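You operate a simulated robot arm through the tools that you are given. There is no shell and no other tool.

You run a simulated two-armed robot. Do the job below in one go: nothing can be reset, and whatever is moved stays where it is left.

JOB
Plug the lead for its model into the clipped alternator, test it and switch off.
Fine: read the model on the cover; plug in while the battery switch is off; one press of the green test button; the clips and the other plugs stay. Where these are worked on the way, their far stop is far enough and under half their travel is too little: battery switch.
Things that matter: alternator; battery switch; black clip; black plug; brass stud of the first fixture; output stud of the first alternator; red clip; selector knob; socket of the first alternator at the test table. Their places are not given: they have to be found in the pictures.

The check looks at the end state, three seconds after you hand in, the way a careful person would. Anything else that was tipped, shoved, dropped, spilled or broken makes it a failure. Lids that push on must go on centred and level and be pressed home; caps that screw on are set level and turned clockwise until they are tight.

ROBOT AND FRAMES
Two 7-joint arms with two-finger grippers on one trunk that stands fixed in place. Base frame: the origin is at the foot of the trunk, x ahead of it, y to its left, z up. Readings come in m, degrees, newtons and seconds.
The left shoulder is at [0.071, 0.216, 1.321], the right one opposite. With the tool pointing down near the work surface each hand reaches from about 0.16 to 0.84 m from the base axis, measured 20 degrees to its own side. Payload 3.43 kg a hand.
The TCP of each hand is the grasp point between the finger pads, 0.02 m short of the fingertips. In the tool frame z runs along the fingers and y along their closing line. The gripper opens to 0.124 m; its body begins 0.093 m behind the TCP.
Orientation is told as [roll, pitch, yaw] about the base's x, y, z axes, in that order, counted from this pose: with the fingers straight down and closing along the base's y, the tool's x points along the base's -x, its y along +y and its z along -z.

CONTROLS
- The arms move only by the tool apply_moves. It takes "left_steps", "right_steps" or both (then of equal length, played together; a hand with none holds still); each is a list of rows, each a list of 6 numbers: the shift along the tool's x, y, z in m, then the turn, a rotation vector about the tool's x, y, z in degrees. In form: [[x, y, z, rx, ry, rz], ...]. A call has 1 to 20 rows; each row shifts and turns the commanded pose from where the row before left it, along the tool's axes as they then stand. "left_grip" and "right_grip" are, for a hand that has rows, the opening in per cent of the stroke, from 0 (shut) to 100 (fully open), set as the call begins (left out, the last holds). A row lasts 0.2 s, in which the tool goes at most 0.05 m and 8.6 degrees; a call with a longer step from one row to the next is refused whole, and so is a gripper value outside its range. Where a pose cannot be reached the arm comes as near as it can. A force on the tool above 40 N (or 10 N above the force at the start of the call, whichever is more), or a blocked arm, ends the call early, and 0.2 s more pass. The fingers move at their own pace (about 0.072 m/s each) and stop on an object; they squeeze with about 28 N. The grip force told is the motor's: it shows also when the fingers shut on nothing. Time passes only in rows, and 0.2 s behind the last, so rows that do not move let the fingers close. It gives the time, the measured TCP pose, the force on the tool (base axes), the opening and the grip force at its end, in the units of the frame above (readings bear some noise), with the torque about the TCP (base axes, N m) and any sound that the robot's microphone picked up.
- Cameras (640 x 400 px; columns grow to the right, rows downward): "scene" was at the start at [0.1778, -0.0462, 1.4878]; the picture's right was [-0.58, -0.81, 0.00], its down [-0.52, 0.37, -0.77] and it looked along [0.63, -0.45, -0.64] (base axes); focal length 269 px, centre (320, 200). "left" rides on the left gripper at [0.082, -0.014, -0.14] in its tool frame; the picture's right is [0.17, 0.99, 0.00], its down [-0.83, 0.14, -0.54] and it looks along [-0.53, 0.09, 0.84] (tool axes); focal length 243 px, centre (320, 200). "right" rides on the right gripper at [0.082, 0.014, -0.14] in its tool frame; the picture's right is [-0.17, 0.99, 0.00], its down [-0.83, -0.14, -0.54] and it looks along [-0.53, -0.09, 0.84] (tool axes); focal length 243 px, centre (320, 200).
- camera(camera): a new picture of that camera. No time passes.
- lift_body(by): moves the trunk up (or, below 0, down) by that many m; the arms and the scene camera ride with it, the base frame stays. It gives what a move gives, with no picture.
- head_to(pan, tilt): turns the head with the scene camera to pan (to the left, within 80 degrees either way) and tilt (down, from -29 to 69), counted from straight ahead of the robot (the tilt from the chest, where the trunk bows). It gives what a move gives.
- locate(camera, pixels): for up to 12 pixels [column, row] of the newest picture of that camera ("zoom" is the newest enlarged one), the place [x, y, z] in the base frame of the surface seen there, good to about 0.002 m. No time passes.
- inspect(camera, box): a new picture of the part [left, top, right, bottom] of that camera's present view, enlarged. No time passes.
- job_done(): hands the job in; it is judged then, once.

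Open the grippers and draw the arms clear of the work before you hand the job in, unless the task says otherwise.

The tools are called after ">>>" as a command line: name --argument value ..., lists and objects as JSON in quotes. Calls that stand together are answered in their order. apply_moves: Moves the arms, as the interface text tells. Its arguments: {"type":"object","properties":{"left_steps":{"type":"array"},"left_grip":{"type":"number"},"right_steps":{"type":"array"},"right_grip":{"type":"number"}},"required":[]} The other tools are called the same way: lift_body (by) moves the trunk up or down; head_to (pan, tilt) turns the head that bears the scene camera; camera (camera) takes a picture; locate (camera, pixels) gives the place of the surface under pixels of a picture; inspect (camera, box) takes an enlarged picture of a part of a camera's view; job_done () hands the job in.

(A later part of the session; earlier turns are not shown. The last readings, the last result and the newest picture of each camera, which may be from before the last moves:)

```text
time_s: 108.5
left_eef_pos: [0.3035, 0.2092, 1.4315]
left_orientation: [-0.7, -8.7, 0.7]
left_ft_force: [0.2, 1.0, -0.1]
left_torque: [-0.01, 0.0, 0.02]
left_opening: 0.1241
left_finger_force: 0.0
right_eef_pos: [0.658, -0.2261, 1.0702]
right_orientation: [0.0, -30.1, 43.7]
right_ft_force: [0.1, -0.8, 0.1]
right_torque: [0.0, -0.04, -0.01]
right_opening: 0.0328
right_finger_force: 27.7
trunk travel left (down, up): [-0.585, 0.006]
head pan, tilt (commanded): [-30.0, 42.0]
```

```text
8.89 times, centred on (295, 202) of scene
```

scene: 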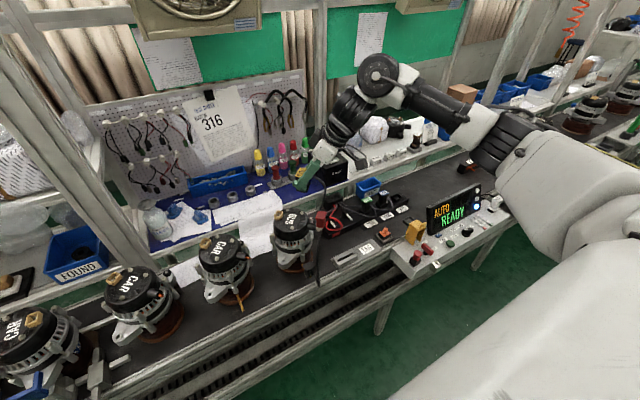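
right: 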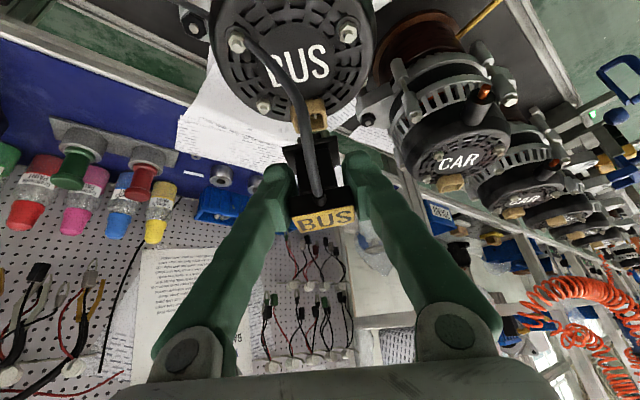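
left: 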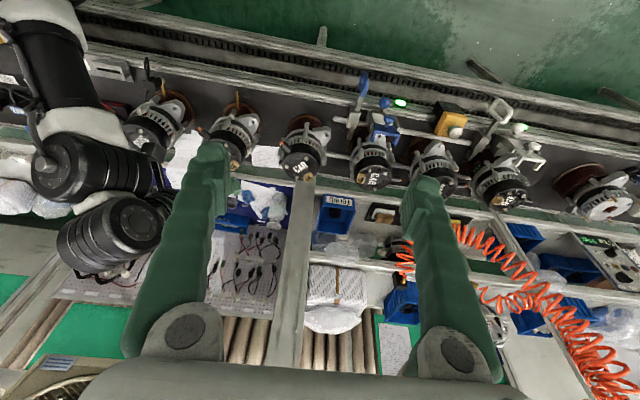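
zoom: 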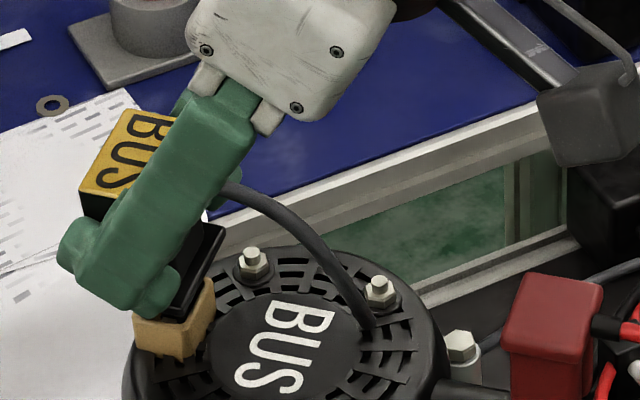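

The nose is laterally centred over the opening with clearance all round. I nudge 0.6 mm outward and lower 8 mm into the socket, watching the force.

>>> apply_moves --right_steps '[[0.0015, 0, 0.00377, 0, 0, 0], [0.002, 0, 0.00347, 0, 0, 0], [0, 0, 0, 0, 0, 0]]'

>>> inspect --camera "right" --box '[282, 95, 347, 165]'

>>> inspect --camera "scene" --box '[270, 180, 320, 225]'

```text
time_s: 109.3
left_eef_pos: [0.304, 0.2096, 1.4315]
left_orientation: [-0.6, -8.8, 0.7]
left_ft_force: [-0.4, -0.3, 0.2]
left_torque: [-0.03, 0.01, 0.0]
left_opening: 0.1243
left_finger_force: 0.0
right_eef_pos: [0.6582, -0.2258, 1.0623]
right_orientation: [0.0, -29.9, 43.7]
right_ft_force: [-0.5, -1.2, -1.1]
right_torque: [-0.04, 0.02, 0.01]
right_opening: 0.0329
right_finger_force: 27.9
trunk travel left (down, up): [-0.585, 0.006]
head pan, tilt (commanded): [-30.0, 42.0]
```

```text
5.71 times, centred on (314, 130) of right
```

zoom: 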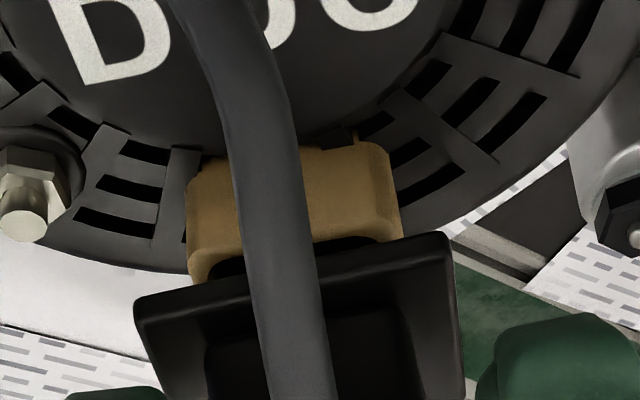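

```text
8.89 times, centred on (295, 202) of scene
```

zoom: 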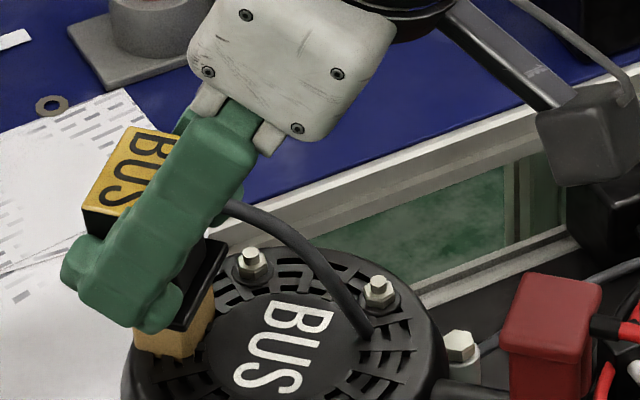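

No contact force; the nose is entering the opening. I lower another 6 mm in small steps.

>>> apply_moves --right_steps '[[0.0015, 0, 0.0026, 0, 0, 0], [0.0015, 0, 0.0026, 0, 0, 0], [0, 0, 0, 0, 0, 0]]'

>>> inspect --camera "right" --box '[282, 95, 347, 165]'

>>> inspect --camera "scene" --box '[270, 180, 320, 225]'

```text
time_s: 110.1
left_eef_pos: [0.3017, 0.2097, 1.4322]
left_orientation: [-0.7, -8.8, 0.7]
left_ft_force: [-0.1, -0.3, -0.6]
left_torque: [0.01, 0.01, -0.01]
left_opening: 0.1241
left_finger_force: 0.0
right_eef_pos: [0.6581, -0.2253, 1.057]
right_orientation: [-0.1, -30.2, 43.7]
right_ft_force: [-4.7, -3.2, 5.0]
right_torque: [-0.08, 0.16, 0.04]
right_opening: 0.033
right_finger_force: 28.4
trunk travel left (down, up): [-0.585, 0.006]
head pan, tilt (commanded): [-30.0, 42.0]
```

```text
5.71 times, centred on (314, 130) of right
```

zoom: 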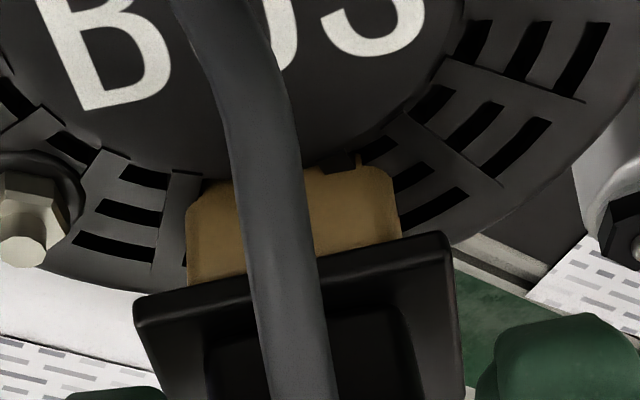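

```text
8.89 times, centred on (295, 202) of scene
```

zoom: 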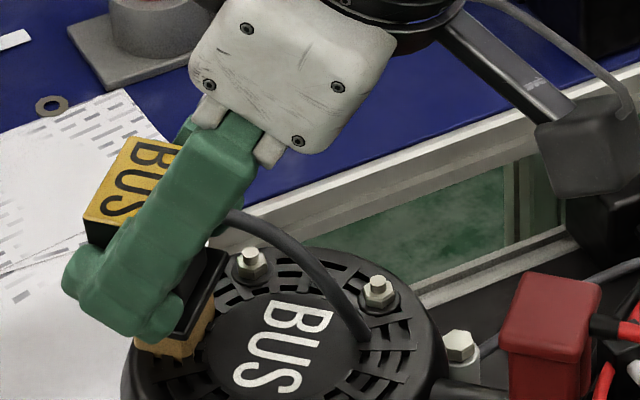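

Contact: about 5.6 N pushing the plug back towards the robot and 5 N up. The plug is slightly too far outward, so I ease it back 1 mm.

>>> apply_moves --right_steps '[[0.00087, 0, -0.0005, 0, 0, 0], [0, 0, 0, 0, 0, 0]]'

```text
time_s: 110.7
left_eef_pos: [0.3032, 0.2119, 1.4311]
left_orientation: [-0.6, -8.8, 0.8]
left_ft_force: [0.2, 0.8, -0.3]
left_torque: [0.01, -0.02, -0.02]
left_opening: 0.1243
left_finger_force: 0.1
right_eef_pos: [0.6586, -0.2252, 1.0563]
right_orientation: [0.0, -30.2, 43.8]
right_ft_force: [-0.3, 0.2, 3.8]
right_torque: [0.11, 0.01, 0.0]
right_opening: 0.0328
right_finger_force: 28.5
trunk travel left (down, up): [-0.585, 0.006]
head pan, tilt (commanded): [-30.0, 42.0]
```

The side force is gone. I press on down 3 mm in small steps.

>>> apply_moves --right_steps '[[0.00075, 0, 0.0013, 0, 0, 0], [0.00075, 0, 0.0013, 0, 0, 0], [0, 0, 0, 0, 0, 0]]'

>>> inspect --camera "right" --box '[282, 95, 347, 165]'

>>> inspect --camera "scene" --box '[270, 180, 320, 225]'

```text
time_s: 111.5
left_eef_pos: [0.3013, 0.2105, 1.4326]
left_orientation: [-0.7, -8.9, 0.6]
left_ft_force: [-0.1, 0.6, 0.3]
left_torque: [0.02, 0.02, 0.04]
left_opening: 0.1239
left_finger_force: 0.0
right_eef_pos: [0.6584, -0.2248, 1.0569]
right_orientation: [-0.2, -30.2, 43.8]
right_ft_force: [-0.2, -1.1, 16.9]
right_torque: [0.07, -0.01, 0.03]
right_opening: 0.0328
right_finger_force: 28.1
trunk travel left (down, up): [-0.585, 0.006]
head pan, tilt (commanded): [-30.0, 42.0]
```

```text
5.71 times, centred on (314, 130) of right
```

zoom: 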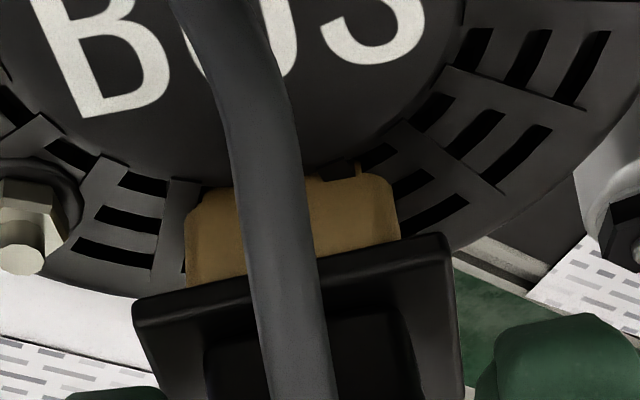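

```text
8.89 times, centred on (295, 202) of scene
```

zoom: 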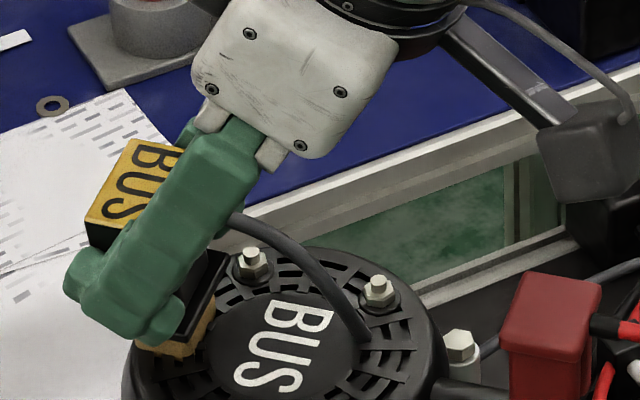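

Upward force is now 17 N with little further travel (z about 1.0565). I check whether the flange sits on the rim.

>>> inspect --camera "scene" --box '[274, 195, 304, 225]'

>>> locate --camera "zoom" --pixels '[[300, 200], [320, 240], [340, 150]]'

>>> inspect --camera "left" --box '[60, 60, 220, 180]'

```text
13.33 times, centred on (289, 210) of scene
```

zoom: 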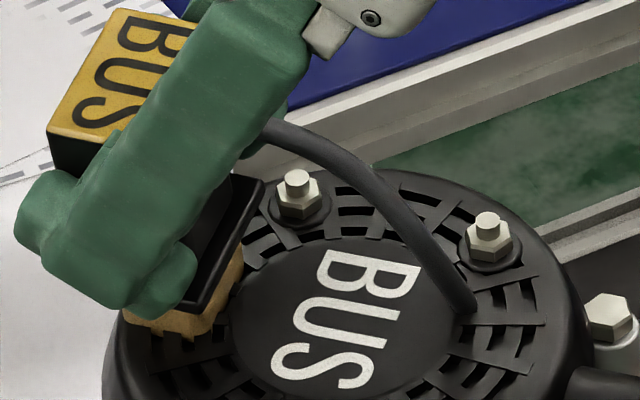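

```text
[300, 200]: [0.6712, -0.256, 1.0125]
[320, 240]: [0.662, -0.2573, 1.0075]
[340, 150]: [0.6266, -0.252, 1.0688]
```

```text
3.33 times, centred on (140, 120) of left
```

zoom: 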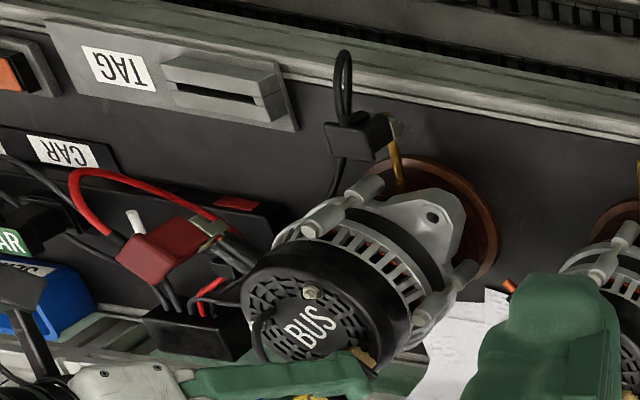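

I locate the flange strip and the socket just under it.

>>> locate --camera "zoom" --pixels '[[250, 190], [240, 215], [225, 255], [212, 285], [235, 270], [225, 295], [215, 320], [160, 330], [100, 60], [150, 30], [120, 90], [230, 230]]'

```text
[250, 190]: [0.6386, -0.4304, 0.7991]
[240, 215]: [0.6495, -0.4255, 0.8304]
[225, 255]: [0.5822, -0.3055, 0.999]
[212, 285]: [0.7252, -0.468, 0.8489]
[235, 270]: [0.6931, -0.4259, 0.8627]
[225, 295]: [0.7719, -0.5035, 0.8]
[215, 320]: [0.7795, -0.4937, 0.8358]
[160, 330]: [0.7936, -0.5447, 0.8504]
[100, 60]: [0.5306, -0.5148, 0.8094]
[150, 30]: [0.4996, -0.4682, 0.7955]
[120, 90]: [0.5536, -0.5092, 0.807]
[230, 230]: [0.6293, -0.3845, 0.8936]
```

That used the left zoom; I retake the scene zoom and locate again.

>>> inspect --camera "scene" --box '[274, 195, 304, 225]'

>>> locate --camera "zoom" --pixels '[[250, 190], [240, 215], [225, 255], [212, 285], [235, 270], [225, 295], [215, 320], [160, 330], [100, 60], [150, 30], [75, 120], [180, 60]]'

```text
13.33 times, centred on (289, 210) of scene
```

zoom: 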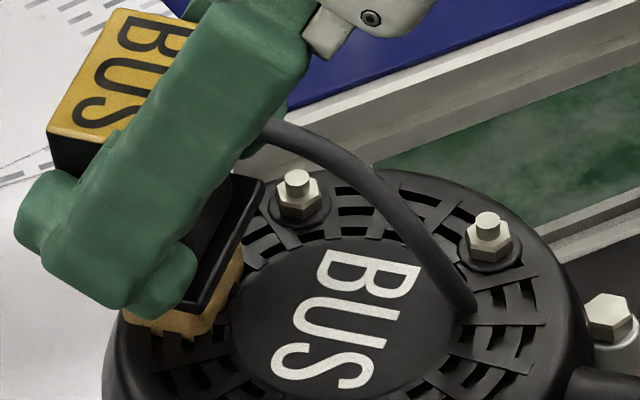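

```text
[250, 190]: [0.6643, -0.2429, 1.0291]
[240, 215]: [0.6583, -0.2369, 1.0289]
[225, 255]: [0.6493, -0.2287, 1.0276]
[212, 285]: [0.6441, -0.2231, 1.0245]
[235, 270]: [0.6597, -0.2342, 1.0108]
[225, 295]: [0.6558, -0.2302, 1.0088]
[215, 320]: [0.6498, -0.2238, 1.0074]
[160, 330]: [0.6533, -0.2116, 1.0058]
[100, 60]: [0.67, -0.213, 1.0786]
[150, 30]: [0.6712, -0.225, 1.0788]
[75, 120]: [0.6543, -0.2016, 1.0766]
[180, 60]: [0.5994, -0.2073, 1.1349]
```

By this view the flange top is near 1.028 and the head top near 1.079, about 6 mm above what I expect when seated, so the nose may be standing on the two pins. I check the plug's position in the grip.

>>> camera --camera "right"

>>> inspect --camera "right" --box '[270, 120, 375, 240]'

>>> locate --camera "zoom" --pixels '[[226, 326], [418, 293], [424, 336], [252, 370], [320, 335], [195, 96], [368, 60], [228, 170], [372, 140], [200, 40], [360, 20], [300, 20]]'

```text
taken
```

right: 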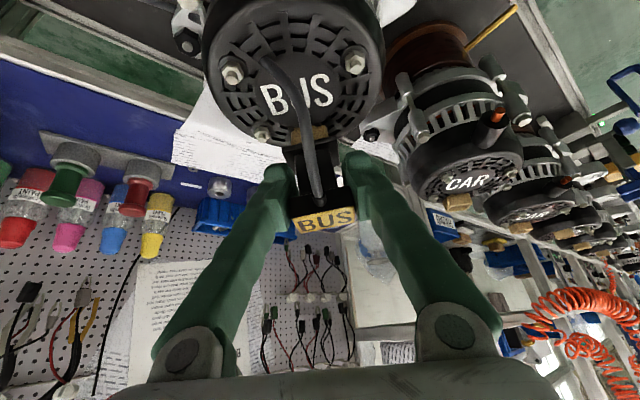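

```text
3.33 times, centred on (322, 180) of right
```

zoom: 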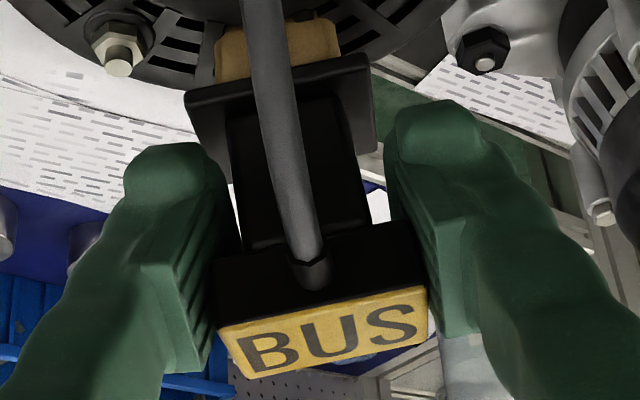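

```text
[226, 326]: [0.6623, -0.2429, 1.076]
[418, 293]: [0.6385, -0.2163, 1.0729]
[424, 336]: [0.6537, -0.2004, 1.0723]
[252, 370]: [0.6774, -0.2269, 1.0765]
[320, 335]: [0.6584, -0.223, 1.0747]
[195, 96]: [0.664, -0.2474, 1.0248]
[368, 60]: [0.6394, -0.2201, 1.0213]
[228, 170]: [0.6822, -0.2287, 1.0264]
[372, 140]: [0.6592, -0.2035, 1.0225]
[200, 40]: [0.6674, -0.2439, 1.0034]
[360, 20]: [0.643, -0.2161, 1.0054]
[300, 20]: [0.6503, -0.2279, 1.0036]
```

The plug has not slipped in the grip. Using the same camera for both, the flange is about on the rim (contact at TCP z 1.0565, which matches the dock offset). I press a little more to make sure it is home.

>>> apply_moves --right_steps '[[0.0005, 0, 0.0009, 0, 0, 0], [0.0005, 0, 0.0009, 0, 0, 0], [0.0005, 0, 0.0009, 0, 0, 0], [0, 0, 0, 0, 0, 0]]'

>>> inspect --camera "right" --box '[270, 90, 375, 210]'

```text
time_s: 112.5
left_eef_pos: [0.3015, 0.2108, 1.4315]
left_orientation: [-0.9, -8.9, 0.7]
left_ft_force: [0.2, 0.1, -0.5]
left_torque: [0.01, 0.0, -0.02]
left_opening: 0.1242
left_finger_force: 0.1
right_eef_pos: [0.6583, -0.2254, 1.0522]
right_orientation: [-0.1, -30.2, 43.7]
right_ft_force: [1.4, 0.7, 21.1]
right_torque: [0.25, -0.09, -0.01]
right_opening: 0.0318
right_finger_force: 28.4
trunk travel left (down, up): [-0.585, 0.006]
head pan, tilt (commanded): [-30.0, 42.0]
```

```text
3.33 times, centred on (322, 150) of right
```

zoom: 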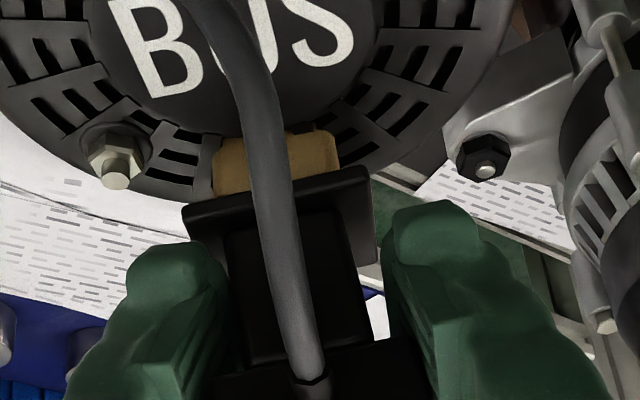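

The hand went down 4 mm; I check how much of that was the plug and how much was slip.

>>> inspect --camera "right" --box '[270, 120, 375, 240]'

>>> locate --camera "zoom" --pixels '[[226, 330], [418, 297], [424, 340], [252, 374], [320, 339], [195, 106], [368, 70], [228, 178], [372, 148], [240, 60], [330, 45], [300, 50]]'

```text
3.33 times, centred on (322, 180) of right
```

zoom: 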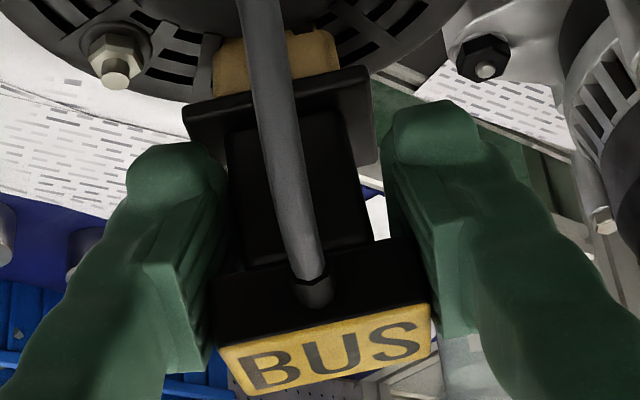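

```text
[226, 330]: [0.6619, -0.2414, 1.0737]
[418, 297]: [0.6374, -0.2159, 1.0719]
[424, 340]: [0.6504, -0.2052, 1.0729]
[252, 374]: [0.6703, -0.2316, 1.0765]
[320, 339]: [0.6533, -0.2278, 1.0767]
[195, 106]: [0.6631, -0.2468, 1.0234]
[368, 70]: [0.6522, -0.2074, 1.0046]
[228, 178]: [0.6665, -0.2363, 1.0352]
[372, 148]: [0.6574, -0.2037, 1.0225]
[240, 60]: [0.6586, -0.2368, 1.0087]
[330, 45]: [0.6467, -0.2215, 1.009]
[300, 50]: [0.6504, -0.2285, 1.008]
```

The label shifted by the same 4 mm in the grip, so the plug itself stayed at a firm stop. I release it and back away along the tool axis to look at it from the side.

>>> apply_moves --right_steps '[[0, 0, 0, 0, 0, 0], [0, 0, 0, 0, 0, 0], [0, 0, 0, 0, 0, 0]]' --right_grip 48

>>> apply_moves --right_steps '[[0, 0, -0.015, 0, 0, 0], [0, 0, -0.02, 0, 0, 0], [0, 0, -0.025, 0, 0, 0], [0, 0, -0.025, 0, 0, 0], [0, 0, 0, 0, 0, 0]]'

>>> camera --camera "right"

>>> inspect --camera "scene" --box '[264, 180, 324, 235]'

```text
time_s: 113.3
left_eef_pos: [0.3033, 0.21, 1.4316]
left_orientation: [-0.8, -8.7, 0.6]
left_ft_force: [0.2, -1.2, 0.1]
left_torque: [-0.01, -0.01, 0.01]
left_opening: 0.1239
left_finger_force: 0.0
right_eef_pos: [0.6581, -0.226, 1.0491]
right_orientation: [0.0, -30.0, 43.7]
right_ft_force: [-0.7, -0.9, -0.6]
right_torque: [-0.02, -0.01, 0.0]
right_opening: 0.0596
right_finger_force: 0.0
trunk travel left (down, up): [-0.585, 0.006]
head pan, tilt (commanded): [-30.0, 42.0]
```

```text
time_s: 114.5
left_eef_pos: [0.3032, 0.2092, 1.4307]
left_orientation: [-0.7, -8.6, 0.6]
left_ft_force: [0.1, 0.6, 0.6]
left_torque: [0.0, -0.02, -0.05]
left_opening: 0.1242
left_finger_force: 0.1
right_eef_pos: [0.6275, -0.2564, 1.1224]
right_orientation: [0.1, -30.0, 43.7]
right_ft_force: [0.0, -0.3, -0.3]
right_torque: [0.0, -0.01, 0.02]
right_opening: 0.0593
right_finger_force: 0.0
trunk travel left (down, up): [-0.585, 0.006]
head pan, tilt (commanded): [-30.0, 42.0]
```

```text
taken
```

right: 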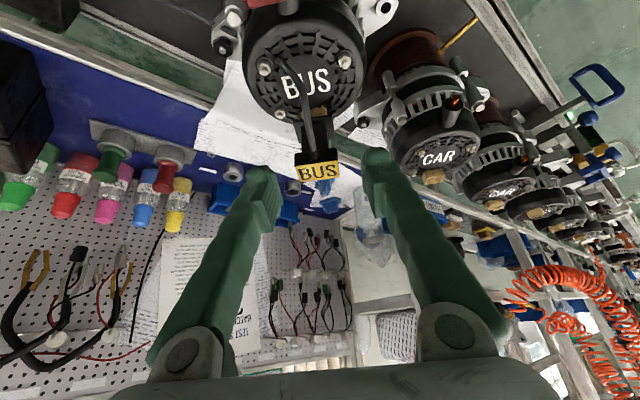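

```text
7.27 times, centred on (294, 208) of scene
```

zoom: 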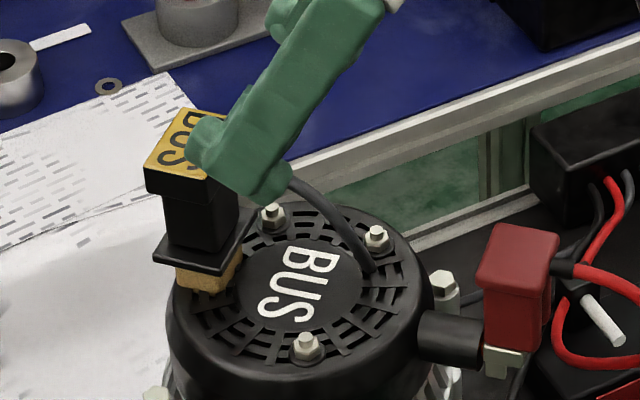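

The plug stands upright in the socket with the flange apparently on the tan rim. I take a closer look at the flange line from both cameras.

>>> inspect --camera "scene" --box '[278, 190, 304, 222]'

>>> inspect --camera "right" --box '[280, 90, 360, 190]'

>>> locate --camera "zoom" --pixels '[[320, 320], [280, 330], [360, 310]]'

```text
12.50 times, centred on (291, 206) of scene
```

zoom: 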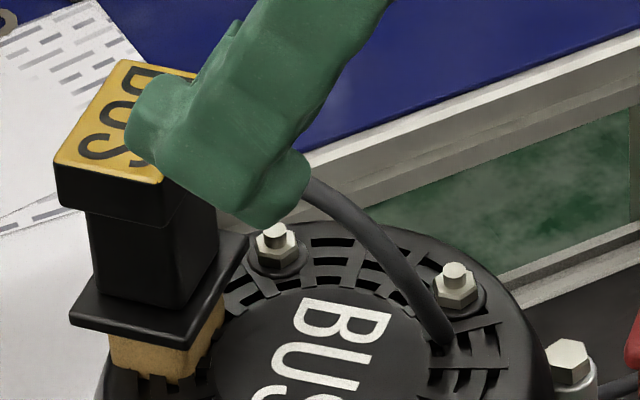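

```text
4.00 times, centred on (320, 140) of right
```

zoom: 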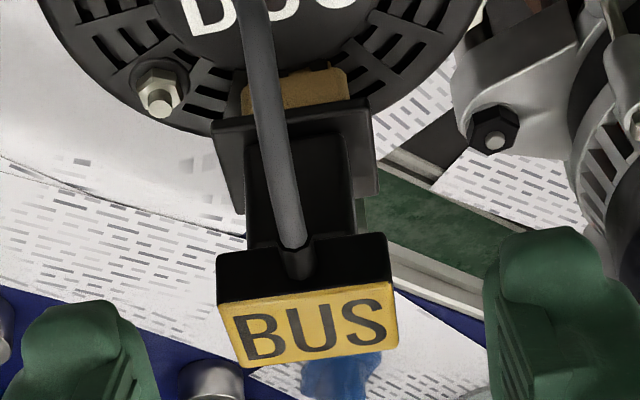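

```text
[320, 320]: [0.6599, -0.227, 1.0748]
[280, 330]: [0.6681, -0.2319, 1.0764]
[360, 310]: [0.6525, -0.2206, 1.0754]
```

The flange rests on the rim with no gap, and head height over the rim (about 57 mm) equals that in the dock, so the plug is home. I now withdraw: up, yaw back to 0, then back and right towards the panel.

>>> apply_moves --right_steps '[[-0.015, 0, -0.026, 0, 0, 0], [-0.015, 0, -0.026, 0, 0, 0], [0, 0, 0, 3.64, 0, 6.36], [0, 0, 0, 3.64, 0, 6.36], [0, 0, 0, 3.64, 0, 6.36], [0, 0, 0, 3.64, 0, 6.36], [0, 0, 0, 3.64, 0, 6.36], [0, 0, 0, 3.64, 0, 6.36], [0.013, -0.035, -0.0075, 0, 0, 0], [0.013, -0.035, -0.0075, 0, 0, 0], [0.013, -0.035, -0.0075, 0, 0, 0], [0.013, -0.035, -0.0075, 0, 0, 0], [0.013, -0.035, -0.0075, 0, 0, 0], [0.013, -0.035, -0.0075, 0, 0, 0], [0.013, -0.035, -0.0075, 0, 0, 0], [0.013, -0.035, -0.0075, 0, 0, 0], [0.013, -0.035, -0.0075, 0, 0, 0]]'

>>> camera --camera "scene"

>>> camera --camera "right"

```text
time_s: 118.1
left_eef_pos: [0.302, 0.2098, 1.4323]
left_orientation: [-0.7, -8.8, 0.7]
left_ft_force: [-0.5, 0.1, 0.9]
left_torque: [0.0, -0.02, -0.04]
left_opening: 0.1241
left_finger_force: 0.1
right_eef_pos: [0.489, -0.5697, 1.1816]
right_orientation: [0.2, -30.1, -0.3]
right_ft_force: [-0.7, 0.2, -0.3]
right_torque: [0.02, -0.03, 0.0]
right_opening: 0.0594
right_finger_force: 0.0
trunk travel left (down, up): [-0.585, 0.006]
head pan, tilt (commanded): [-30.0, 42.0]
```

```text
taken
```

scene: 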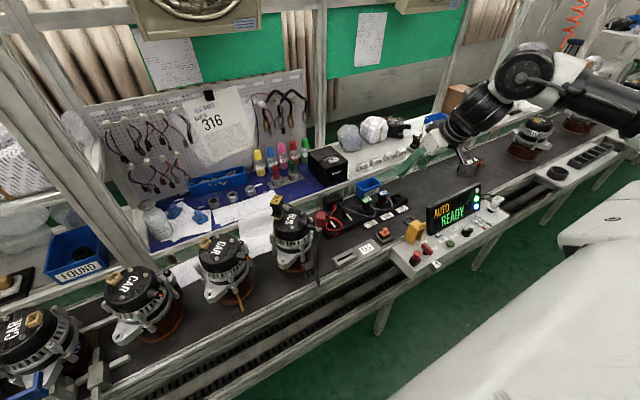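

```text
taken
```

right: 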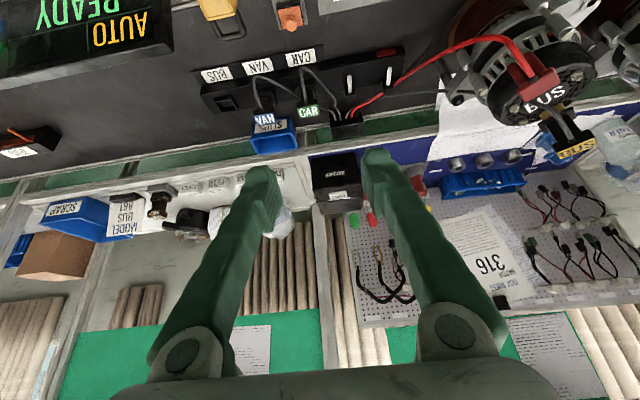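

I check that the plug is undisturbed and how the cable lies.

>>> inspect --camera "scene" --box '[250, 180, 420, 290]'

>>> inspect --camera "scene" --box '[390, 175, 520, 280]'

```text
3.64 times, centred on (335, 235) of scene
```

zoom: 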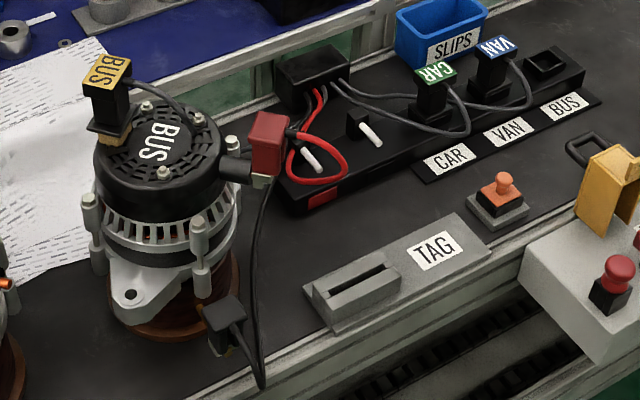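

```text
3.81 times, centred on (455, 228) of scene
```

zoom: 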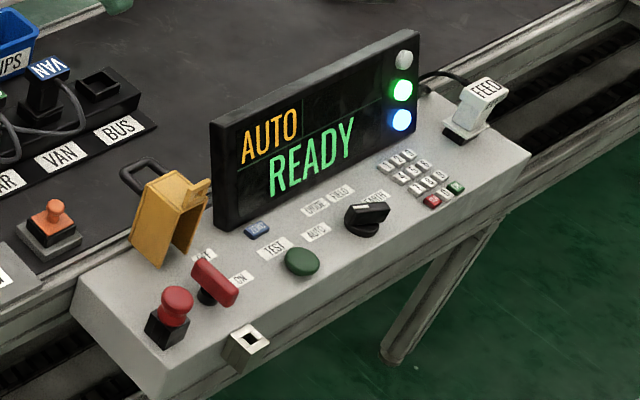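

A second lamp (green) is now lit on the display, so the lead is recognised. I lower the trunk 0.11 m and bring the hand over the panel for a close look at the battery switch.

>>> lift_body --by -0.11

>>> apply_moves --right_steps '[[0.02, -0.0125, 0, 0, 5, 0], [0.022, -0.0125, 0, 0, 5, 0], [0.024, -0.0125, 0, 0, 5, 0], [0.025, -0.0125, 0.005, 0, 5, 0], [0.025, -0.0125, 0.005, 0, 5, 0], [0.025, -0.0125, 0.005, 0, 5, 0], [0.02, -0.0125, 0, 0, 0, 0], [0, 0, 0, 0, 0, 0]]'

>>> camera --camera "right"

>>> camera --camera "scene"

```text
time_s: 119.5
left_eef_pos: [0.3097, 0.2091, 1.3076]
left_orientation: [-0.8, -6.4, 0.7]
left_ft_force: [-0.8, -0.1, 0.6]
left_torque: [0.0, 0.0, 0.04]
left_opening: 0.1242
left_finger_force: 0.1
right_eef_pos: [0.4903, -0.5698, 1.0735]
right_orientation: [0.2, -30.0, -0.2]
right_ft_force: [-0.1, 0.5, -0.7]
right_torque: [-0.02, 0.02, 0.01]
right_opening: 0.0594
right_finger_force: 0.1
trunk travel left (down, up): [-0.475, 0.116]
head pan, tilt (commanded): [-30.0, 42.0]
```

```text
time_s: 121.3
left_eef_pos: [0.3104, 0.2098, 1.3087]
left_orientation: [-0.8, -6.2, 0.7]
left_ft_force: [-0.4, 0.2, 0.5]
left_torque: [0.02, 0.01, 0.0]
left_opening: 0.124
left_finger_force: 0.1
right_eef_pos: [0.3375, -0.6564, 1.0177]
right_orientation: [0.2, 0.1, -0.3]
right_ft_force: [0.0, -0.1, -0.3]
right_torque: [-0.04, 0.0, 0.0]
right_opening: 0.0594
right_finger_force: 0.1
trunk travel left (down, up): [-0.475, 0.116]
head pan, tilt (commanded): [-30.0, 42.0]
```

```text
taken
```

right: 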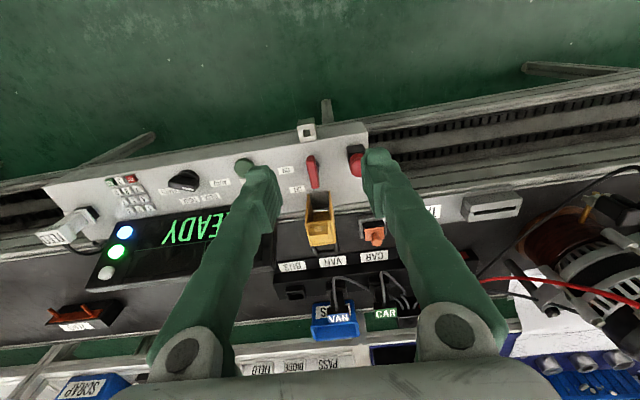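

```text
taken
```

scene: 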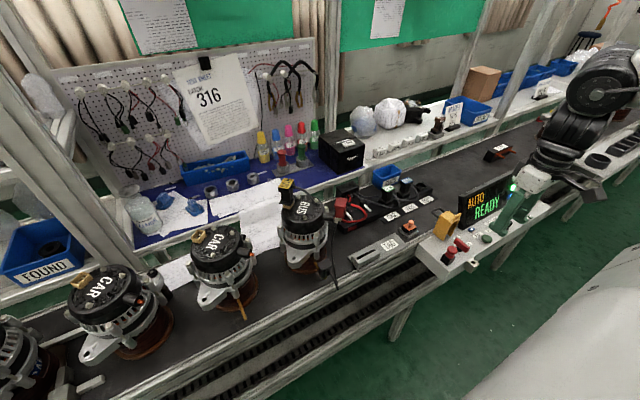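

The panel is between the fingers, with the red switch bar at (313,172). I enlarge it.

>>> inspect --camera "right" --box '[270, 120, 380, 210]'

>>> inspect --camera "right" --box '[160, 140, 340, 230]'

```text
4.44 times, centred on (325, 165) of right
```

zoom: 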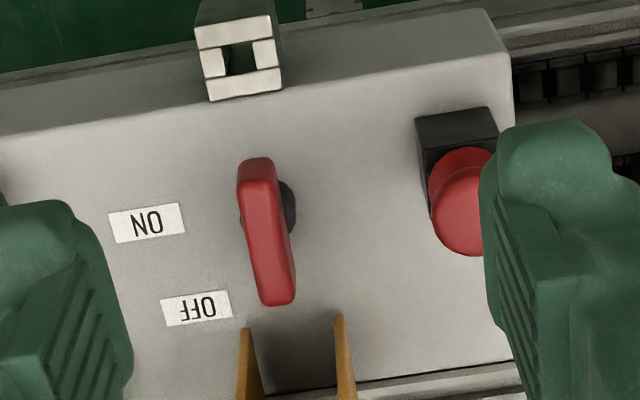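

```text
3.56 times, centred on (250, 185) of right
```

zoom: 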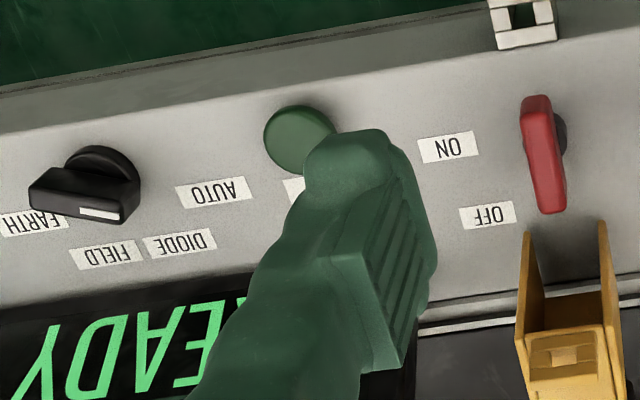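

I locate the switch bar ends, its stem base and the labels.

>>> inspect --camera "right" --box '[270, 120, 380, 210]'

>>> locate --camera "zoom" --pixels '[[258, 168], [265, 200], [270, 230], [275, 265], [280, 295], [290, 200], [293, 215], [289, 190], [243, 220], [147, 222], [196, 308], [245, 180]]'

>>> locate --camera "zoom" --pixels '[[246, 172], [254, 210], [262, 260], [264, 290], [272, 170], [288, 250], [294, 290], [300, 230], [320, 300], [245, 345], [345, 340], [465, 170]]'

```text
4.44 times, centred on (325, 165) of right
```

zoom: 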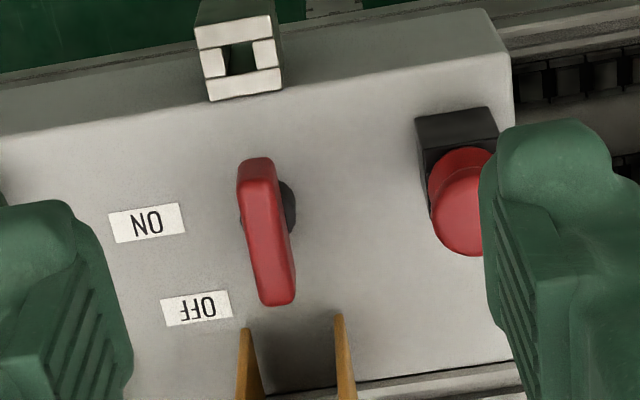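

```text
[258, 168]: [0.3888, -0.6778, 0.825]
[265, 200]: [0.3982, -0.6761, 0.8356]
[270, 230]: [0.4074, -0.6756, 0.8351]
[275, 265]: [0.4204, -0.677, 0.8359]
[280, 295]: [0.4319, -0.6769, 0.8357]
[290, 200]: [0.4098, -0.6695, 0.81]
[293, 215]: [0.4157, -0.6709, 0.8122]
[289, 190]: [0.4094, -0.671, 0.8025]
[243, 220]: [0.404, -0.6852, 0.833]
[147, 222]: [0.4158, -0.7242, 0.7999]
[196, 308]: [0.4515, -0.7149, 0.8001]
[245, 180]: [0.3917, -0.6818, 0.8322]
```

```text
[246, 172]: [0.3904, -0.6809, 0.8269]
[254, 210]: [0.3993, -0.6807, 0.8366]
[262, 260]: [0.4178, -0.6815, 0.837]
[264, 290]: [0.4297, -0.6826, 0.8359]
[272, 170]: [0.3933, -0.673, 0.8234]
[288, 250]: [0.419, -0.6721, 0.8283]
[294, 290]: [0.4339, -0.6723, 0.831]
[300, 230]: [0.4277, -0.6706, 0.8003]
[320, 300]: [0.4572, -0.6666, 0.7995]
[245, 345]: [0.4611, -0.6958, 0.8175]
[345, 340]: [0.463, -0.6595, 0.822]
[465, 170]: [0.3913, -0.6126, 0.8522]
```

The bar is 46 mm long and lies along x, centred at (0.412, -0.677), z 0.823–0.836, on a round stem, with ON towards −y. It is a rotary switch; I will push the bar's near end round with closed fingertips. First I close the fingers and look at their size.

>>> apply_moves --right_steps '[[0, 0, 0, 0, 0, 0], [0, 0, 0, 0, 0, 0], [0, 0, 0, 0, 0, 0], [0, 0, 0, 0, 0, 0]]' --right_grip 0

>>> camera --camera "right"

>>> locate --camera "right" --pixels '[[300, 190], [320, 185], [340, 190], [310, 175], [330, 175], [290, 220], [350, 220], [320, 165]]'

```text
time_s: 122.3
left_eef_pos: [0.3104, 0.2092, 1.3083]
left_orientation: [-0.8, -6.2, 0.7]
left_ft_force: [-0.2, -0.2, 0.3]
left_torque: [0.0, -0.01, -0.02]
left_opening: 0.1239
left_finger_force: 0.1
right_eef_pos: [0.3382, -0.6566, 1.0174]
right_orientation: [0.2, 0.0, -0.2]
right_ft_force: [-0.1, -0.2, -0.1]
right_torque: [-0.04, -0.02, -0.02]
right_opening: 0.0001
right_finger_force: 28.0
trunk travel left (down, up): [-0.475, 0.116]
head pan, tilt (commanded): [-30.0, 42.0]
```

```text
taken
```

right: 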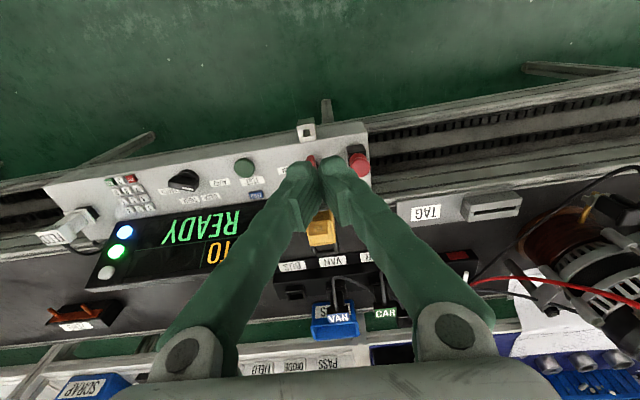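

```text
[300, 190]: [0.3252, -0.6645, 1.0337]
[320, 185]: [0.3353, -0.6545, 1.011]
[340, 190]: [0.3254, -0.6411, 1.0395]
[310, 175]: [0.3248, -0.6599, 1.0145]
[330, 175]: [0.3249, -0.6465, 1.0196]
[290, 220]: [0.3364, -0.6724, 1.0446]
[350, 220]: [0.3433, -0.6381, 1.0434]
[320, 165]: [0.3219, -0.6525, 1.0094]
```

I enlarge the closed tips to get their extents.

>>> inspect --camera "right" --box '[260, 145, 380, 235]'

>>> locate --camera "zoom" --pixels '[[175, 100], [205, 75], [255, 70], [320, 75], [375, 85], [385, 130], [330, 60], [240, 50], [290, 50], [150, 200], [420, 200], [270, 130]]'

```text
4.44 times, centred on (320, 190) of right
```

zoom: 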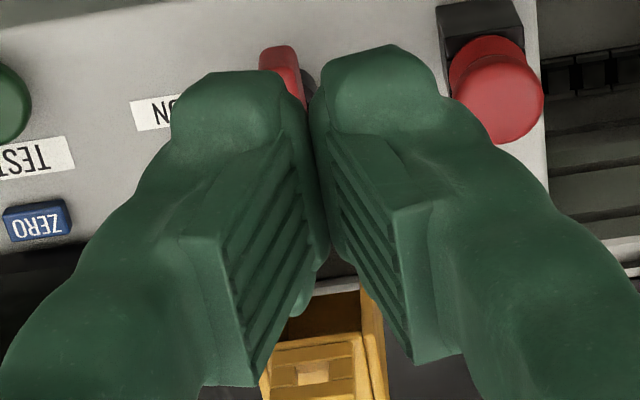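

```text
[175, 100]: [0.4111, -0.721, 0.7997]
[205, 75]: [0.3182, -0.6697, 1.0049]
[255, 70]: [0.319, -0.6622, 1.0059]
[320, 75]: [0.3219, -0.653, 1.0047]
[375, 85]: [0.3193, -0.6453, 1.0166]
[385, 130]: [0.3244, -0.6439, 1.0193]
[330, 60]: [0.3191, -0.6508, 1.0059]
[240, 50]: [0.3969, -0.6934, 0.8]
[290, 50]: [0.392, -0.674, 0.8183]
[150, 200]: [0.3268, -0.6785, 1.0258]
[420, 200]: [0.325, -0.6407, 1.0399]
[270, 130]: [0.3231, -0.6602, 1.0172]
```

The closed tips form a block about 37 x 36 mm. I will push the bar's near (−x) end towards +y with the block's inner corner about 10 mm from the pivot. First I move above the start point (0.384, -0.703).

>>> apply_moves --right_steps '[[-0.0115, -0.0116, 0.0293, 0, 0, 0], [-0.0115, -0.0116, 0.0293, 0, 0, 0], [-0.0115, -0.0116, 0.0293, 0, 0, 0], [-0.0115, -0.0116, 0.0293, 0, 0, 0], [0, 0, 0, 0, 0, 0]]'

>>> camera --camera "right"

>>> inspect --camera "scene" --box '[400, 160, 560, 290]'

```text
time_s: 123.5
left_eef_pos: [0.3094, 0.2101, 1.3094]
left_orientation: [-0.8, -6.4, 0.7]
left_ft_force: [0.3, 0.3, -1.0]
left_torque: [-0.02, -0.03, 0.04]
left_opening: 0.1242
left_finger_force: 0.1
right_eef_pos: [0.3853, -0.7031, 0.8993]
right_orientation: [0.0, -0.1, -0.4]
right_ft_force: [0.0, 0.1, -0.4]
right_torque: [-0.03, 0.0, 0.0]
right_opening: 0.0
right_finger_force: 27.9
trunk travel left (down, up): [-0.475, 0.116]
head pan, tilt (commanded): [-30.0, 42.0]
```

```text
taken
```

right: 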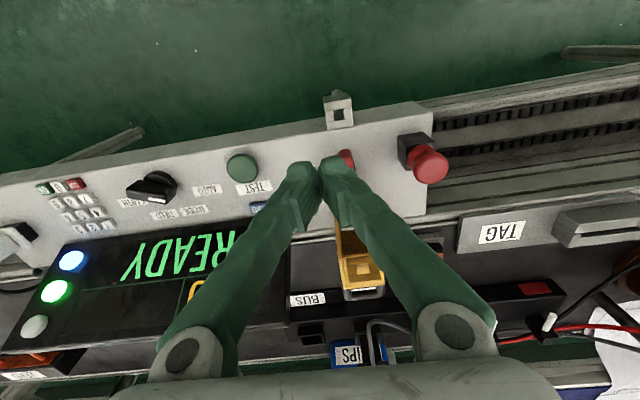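

```text
3.08 times, centred on (480, 225) of scene
```

zoom: 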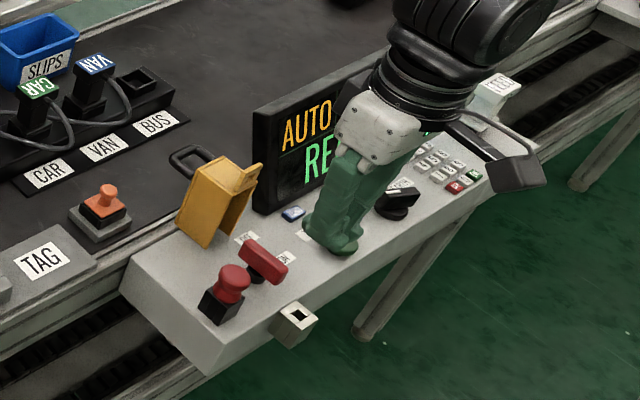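

The tips are beside the bar's near end. I shift 5 mm further to −y for safety and lower to z 0.843, so the tips overlap the bar but stay above the panel and stem.

>>> apply_moves --right_steps '[[0, -0.005, 0.015, 0, 0, 0], [0, 0, 0.015, 0, 0, 0], [0, 0, 0.015, 0, 0, 0], [0, 0, 0.011, 0, 0, 0], [0, 0, 0, 0, 0, 0]]'

>>> inspect --camera "right" --box '[260, 110, 400, 230]'

>>> inspect --camera "scene" --box '[440, 190, 540, 270]'

```text
time_s: 124.7
left_eef_pos: [0.3104, 0.2099, 1.3082]
left_orientation: [-0.8, -6.3, 0.8]
left_ft_force: [0.8, 0.0, -0.7]
left_torque: [0.04, 0.02, -0.03]
left_opening: 0.124
left_finger_force: 0.2
right_eef_pos: [0.3857, -0.7065, 0.843]
right_orientation: [0.2, 0.0, -0.2]
right_ft_force: [-0.3, -0.2, -0.2]
right_torque: [0.01, -0.02, 0.01]
right_opening: 0.0
right_finger_force: 28.2
trunk travel left (down, up): [-0.475, 0.116]
head pan, tilt (commanded): [-30.0, 42.0]
```

```text
3.33 times, centred on (330, 170) of right
```

zoom: 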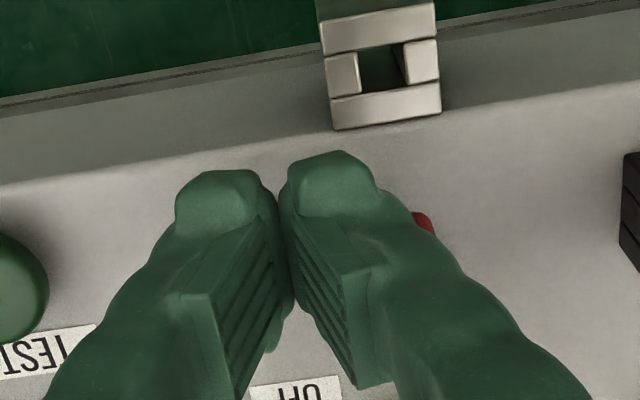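

```text
5.00 times, centred on (490, 230) of scene
```

zoom: 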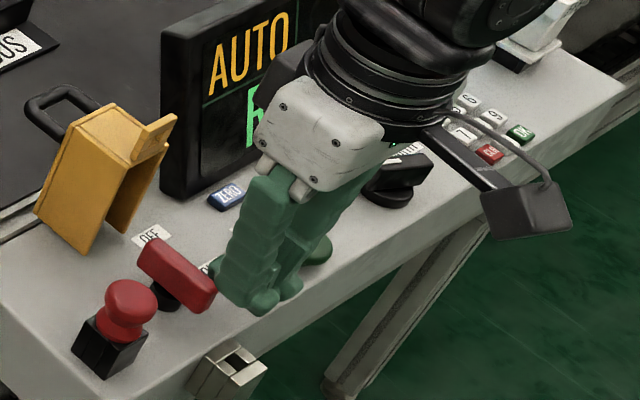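

The tips are at the right height beside the bar's near end. I push towards +y, 20 mm first in 4 mm steps.

>>> apply_moves --right_steps '[[0, 0.004, 0, 0, 0, 0], [0, 0.004, 0, 0, 0, 0], [0, 0.004, 0, 0, 0, 0], [0, 0.004, 0, 0, 0, 0], [0, 0.004, 0, 0, 0, 0]]'

>>> inspect --camera "scene" --box '[440, 190, 540, 270]'

>>> inspect --camera "right" --box '[260, 110, 400, 230]'

```text
time_s: 125.9
left_eef_pos: [0.3098, 0.2093, 1.3082]
left_orientation: [-0.7, -6.4, 0.7]
left_ft_force: [1.2, 0.0, 0.2]
left_torque: [0.0, 0.02, 0.01]
left_opening: 0.124
left_finger_force: 0.1
right_eef_pos: [0.3854, -0.6871, 0.8415]
right_orientation: [0.2, 0.0, -0.3]
right_ft_force: [-1.9, -3.9, 1.4]
right_torque: [-0.05, 0.01, -0.05]
right_opening: 0.0002
right_finger_force: 27.9
trunk travel left (down, up): [-0.475, 0.116]
head pan, tilt (commanded): [-30.0, 42.0]
```

```text
5.00 times, centred on (490, 230) of scene
```

zoom: 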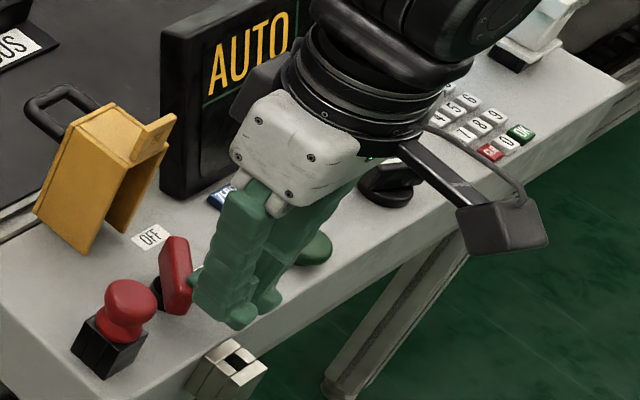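

```text
3.33 times, centred on (330, 170) of right
```

zoom: 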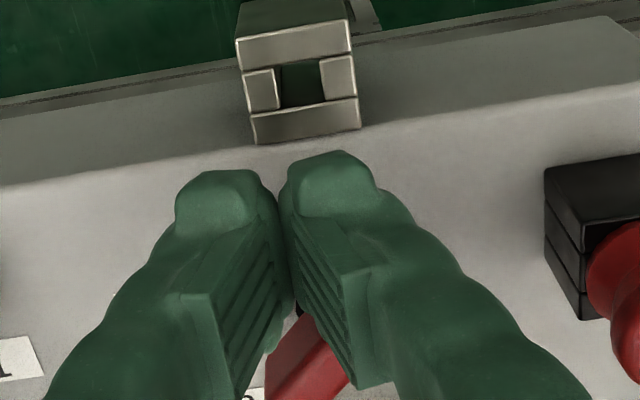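

The bar is turning clockwise (about 45° so far) with only 4 N. I push on another 12 mm.

>>> apply_moves --right_steps '[[0, 0.004, 0, 0, 0, 0], [0, 0.004, 0, 0, 0, 0], [0, 0.004, 0, 0, 0, 0], [0, 0, 0, 0, 0, 0]]'

>>> inspect --camera "scene" --box '[440, 190, 540, 270]'

>>> inspect --camera "right" --box '[260, 110, 400, 230]'

```text
time_s: 126.9
left_eef_pos: [0.3102, 0.2085, 1.308]
left_orientation: [-0.8, -6.3, 0.6]
left_ft_force: [-0.1, 0.6, -0.1]
left_torque: [-0.02, 0.03, -0.01]
left_opening: 0.1242
left_finger_force: 0.1
right_eef_pos: [0.3847, -0.6757, 0.8432]
right_orientation: [0.2, -0.1, -0.2]
right_ft_force: [-1.4, -1.0, -0.5]
right_torque: [-0.01, 0.06, 0.0]
right_opening: 0.0
right_finger_force: 28.2
trunk travel left (down, up): [-0.475, 0.116]
head pan, tilt (commanded): [-30.0, 42.0]
```

```text
5.00 times, centred on (490, 230) of scene
```

zoom: 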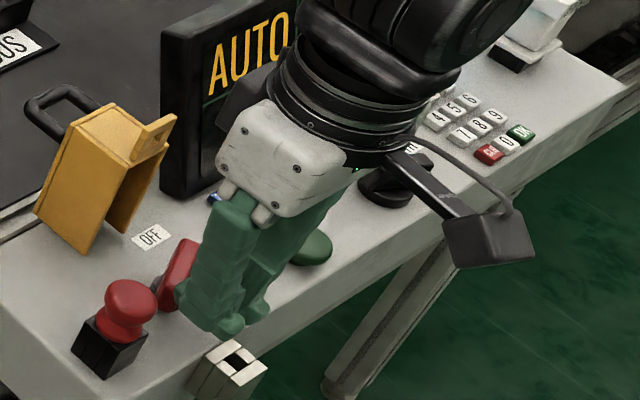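

```text
3.33 times, centred on (330, 170) of right
```

zoom: 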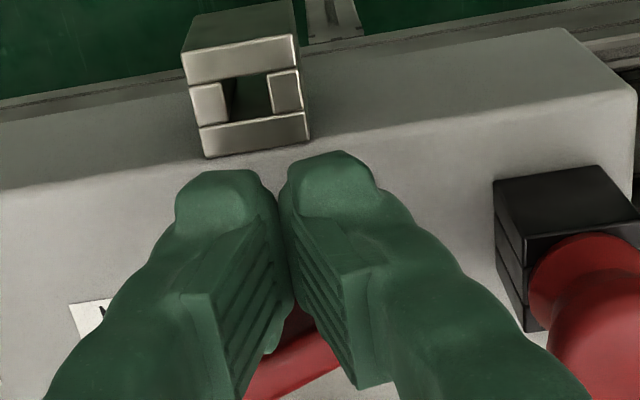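

The bar is about 70° round. I finish by pushing the end in +x in small steps until the stop is felt.

>>> apply_moves --right_steps '[[-0.002, 0, 0, 0, 0, 0], [-0.002, 0, 0, 0, 0, 0], [0, 0, 0, 0, 0, 0]]'

>>> inspect --camera "scene" --box '[440, 190, 540, 270]'

```text
time_s: 127.7
left_eef_pos: [0.3103, 0.209, 1.3068]
left_orientation: [-0.8, -6.4, 0.6]
left_ft_force: [-0.4, 0.3, -0.4]
left_torque: [0.01, -0.01, 0.02]
left_opening: 0.1238
left_finger_force: 0.1
right_eef_pos: [0.3885, -0.6742, 0.843]
right_orientation: [0.2, 0.1, -0.3]
right_ft_force: [-8.2, 1.6, -2.6]
right_torque: [-0.05, 0.12, 0.11]
right_opening: 0.0
right_finger_force: 27.8
trunk travel left (down, up): [-0.475, 0.116]
head pan, tilt (commanded): [-30.0, 42.0]
```

```text
5.00 times, centred on (490, 230) of scene
```

zoom: 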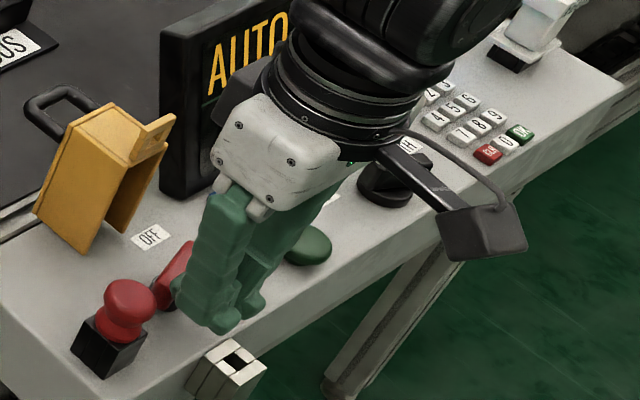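

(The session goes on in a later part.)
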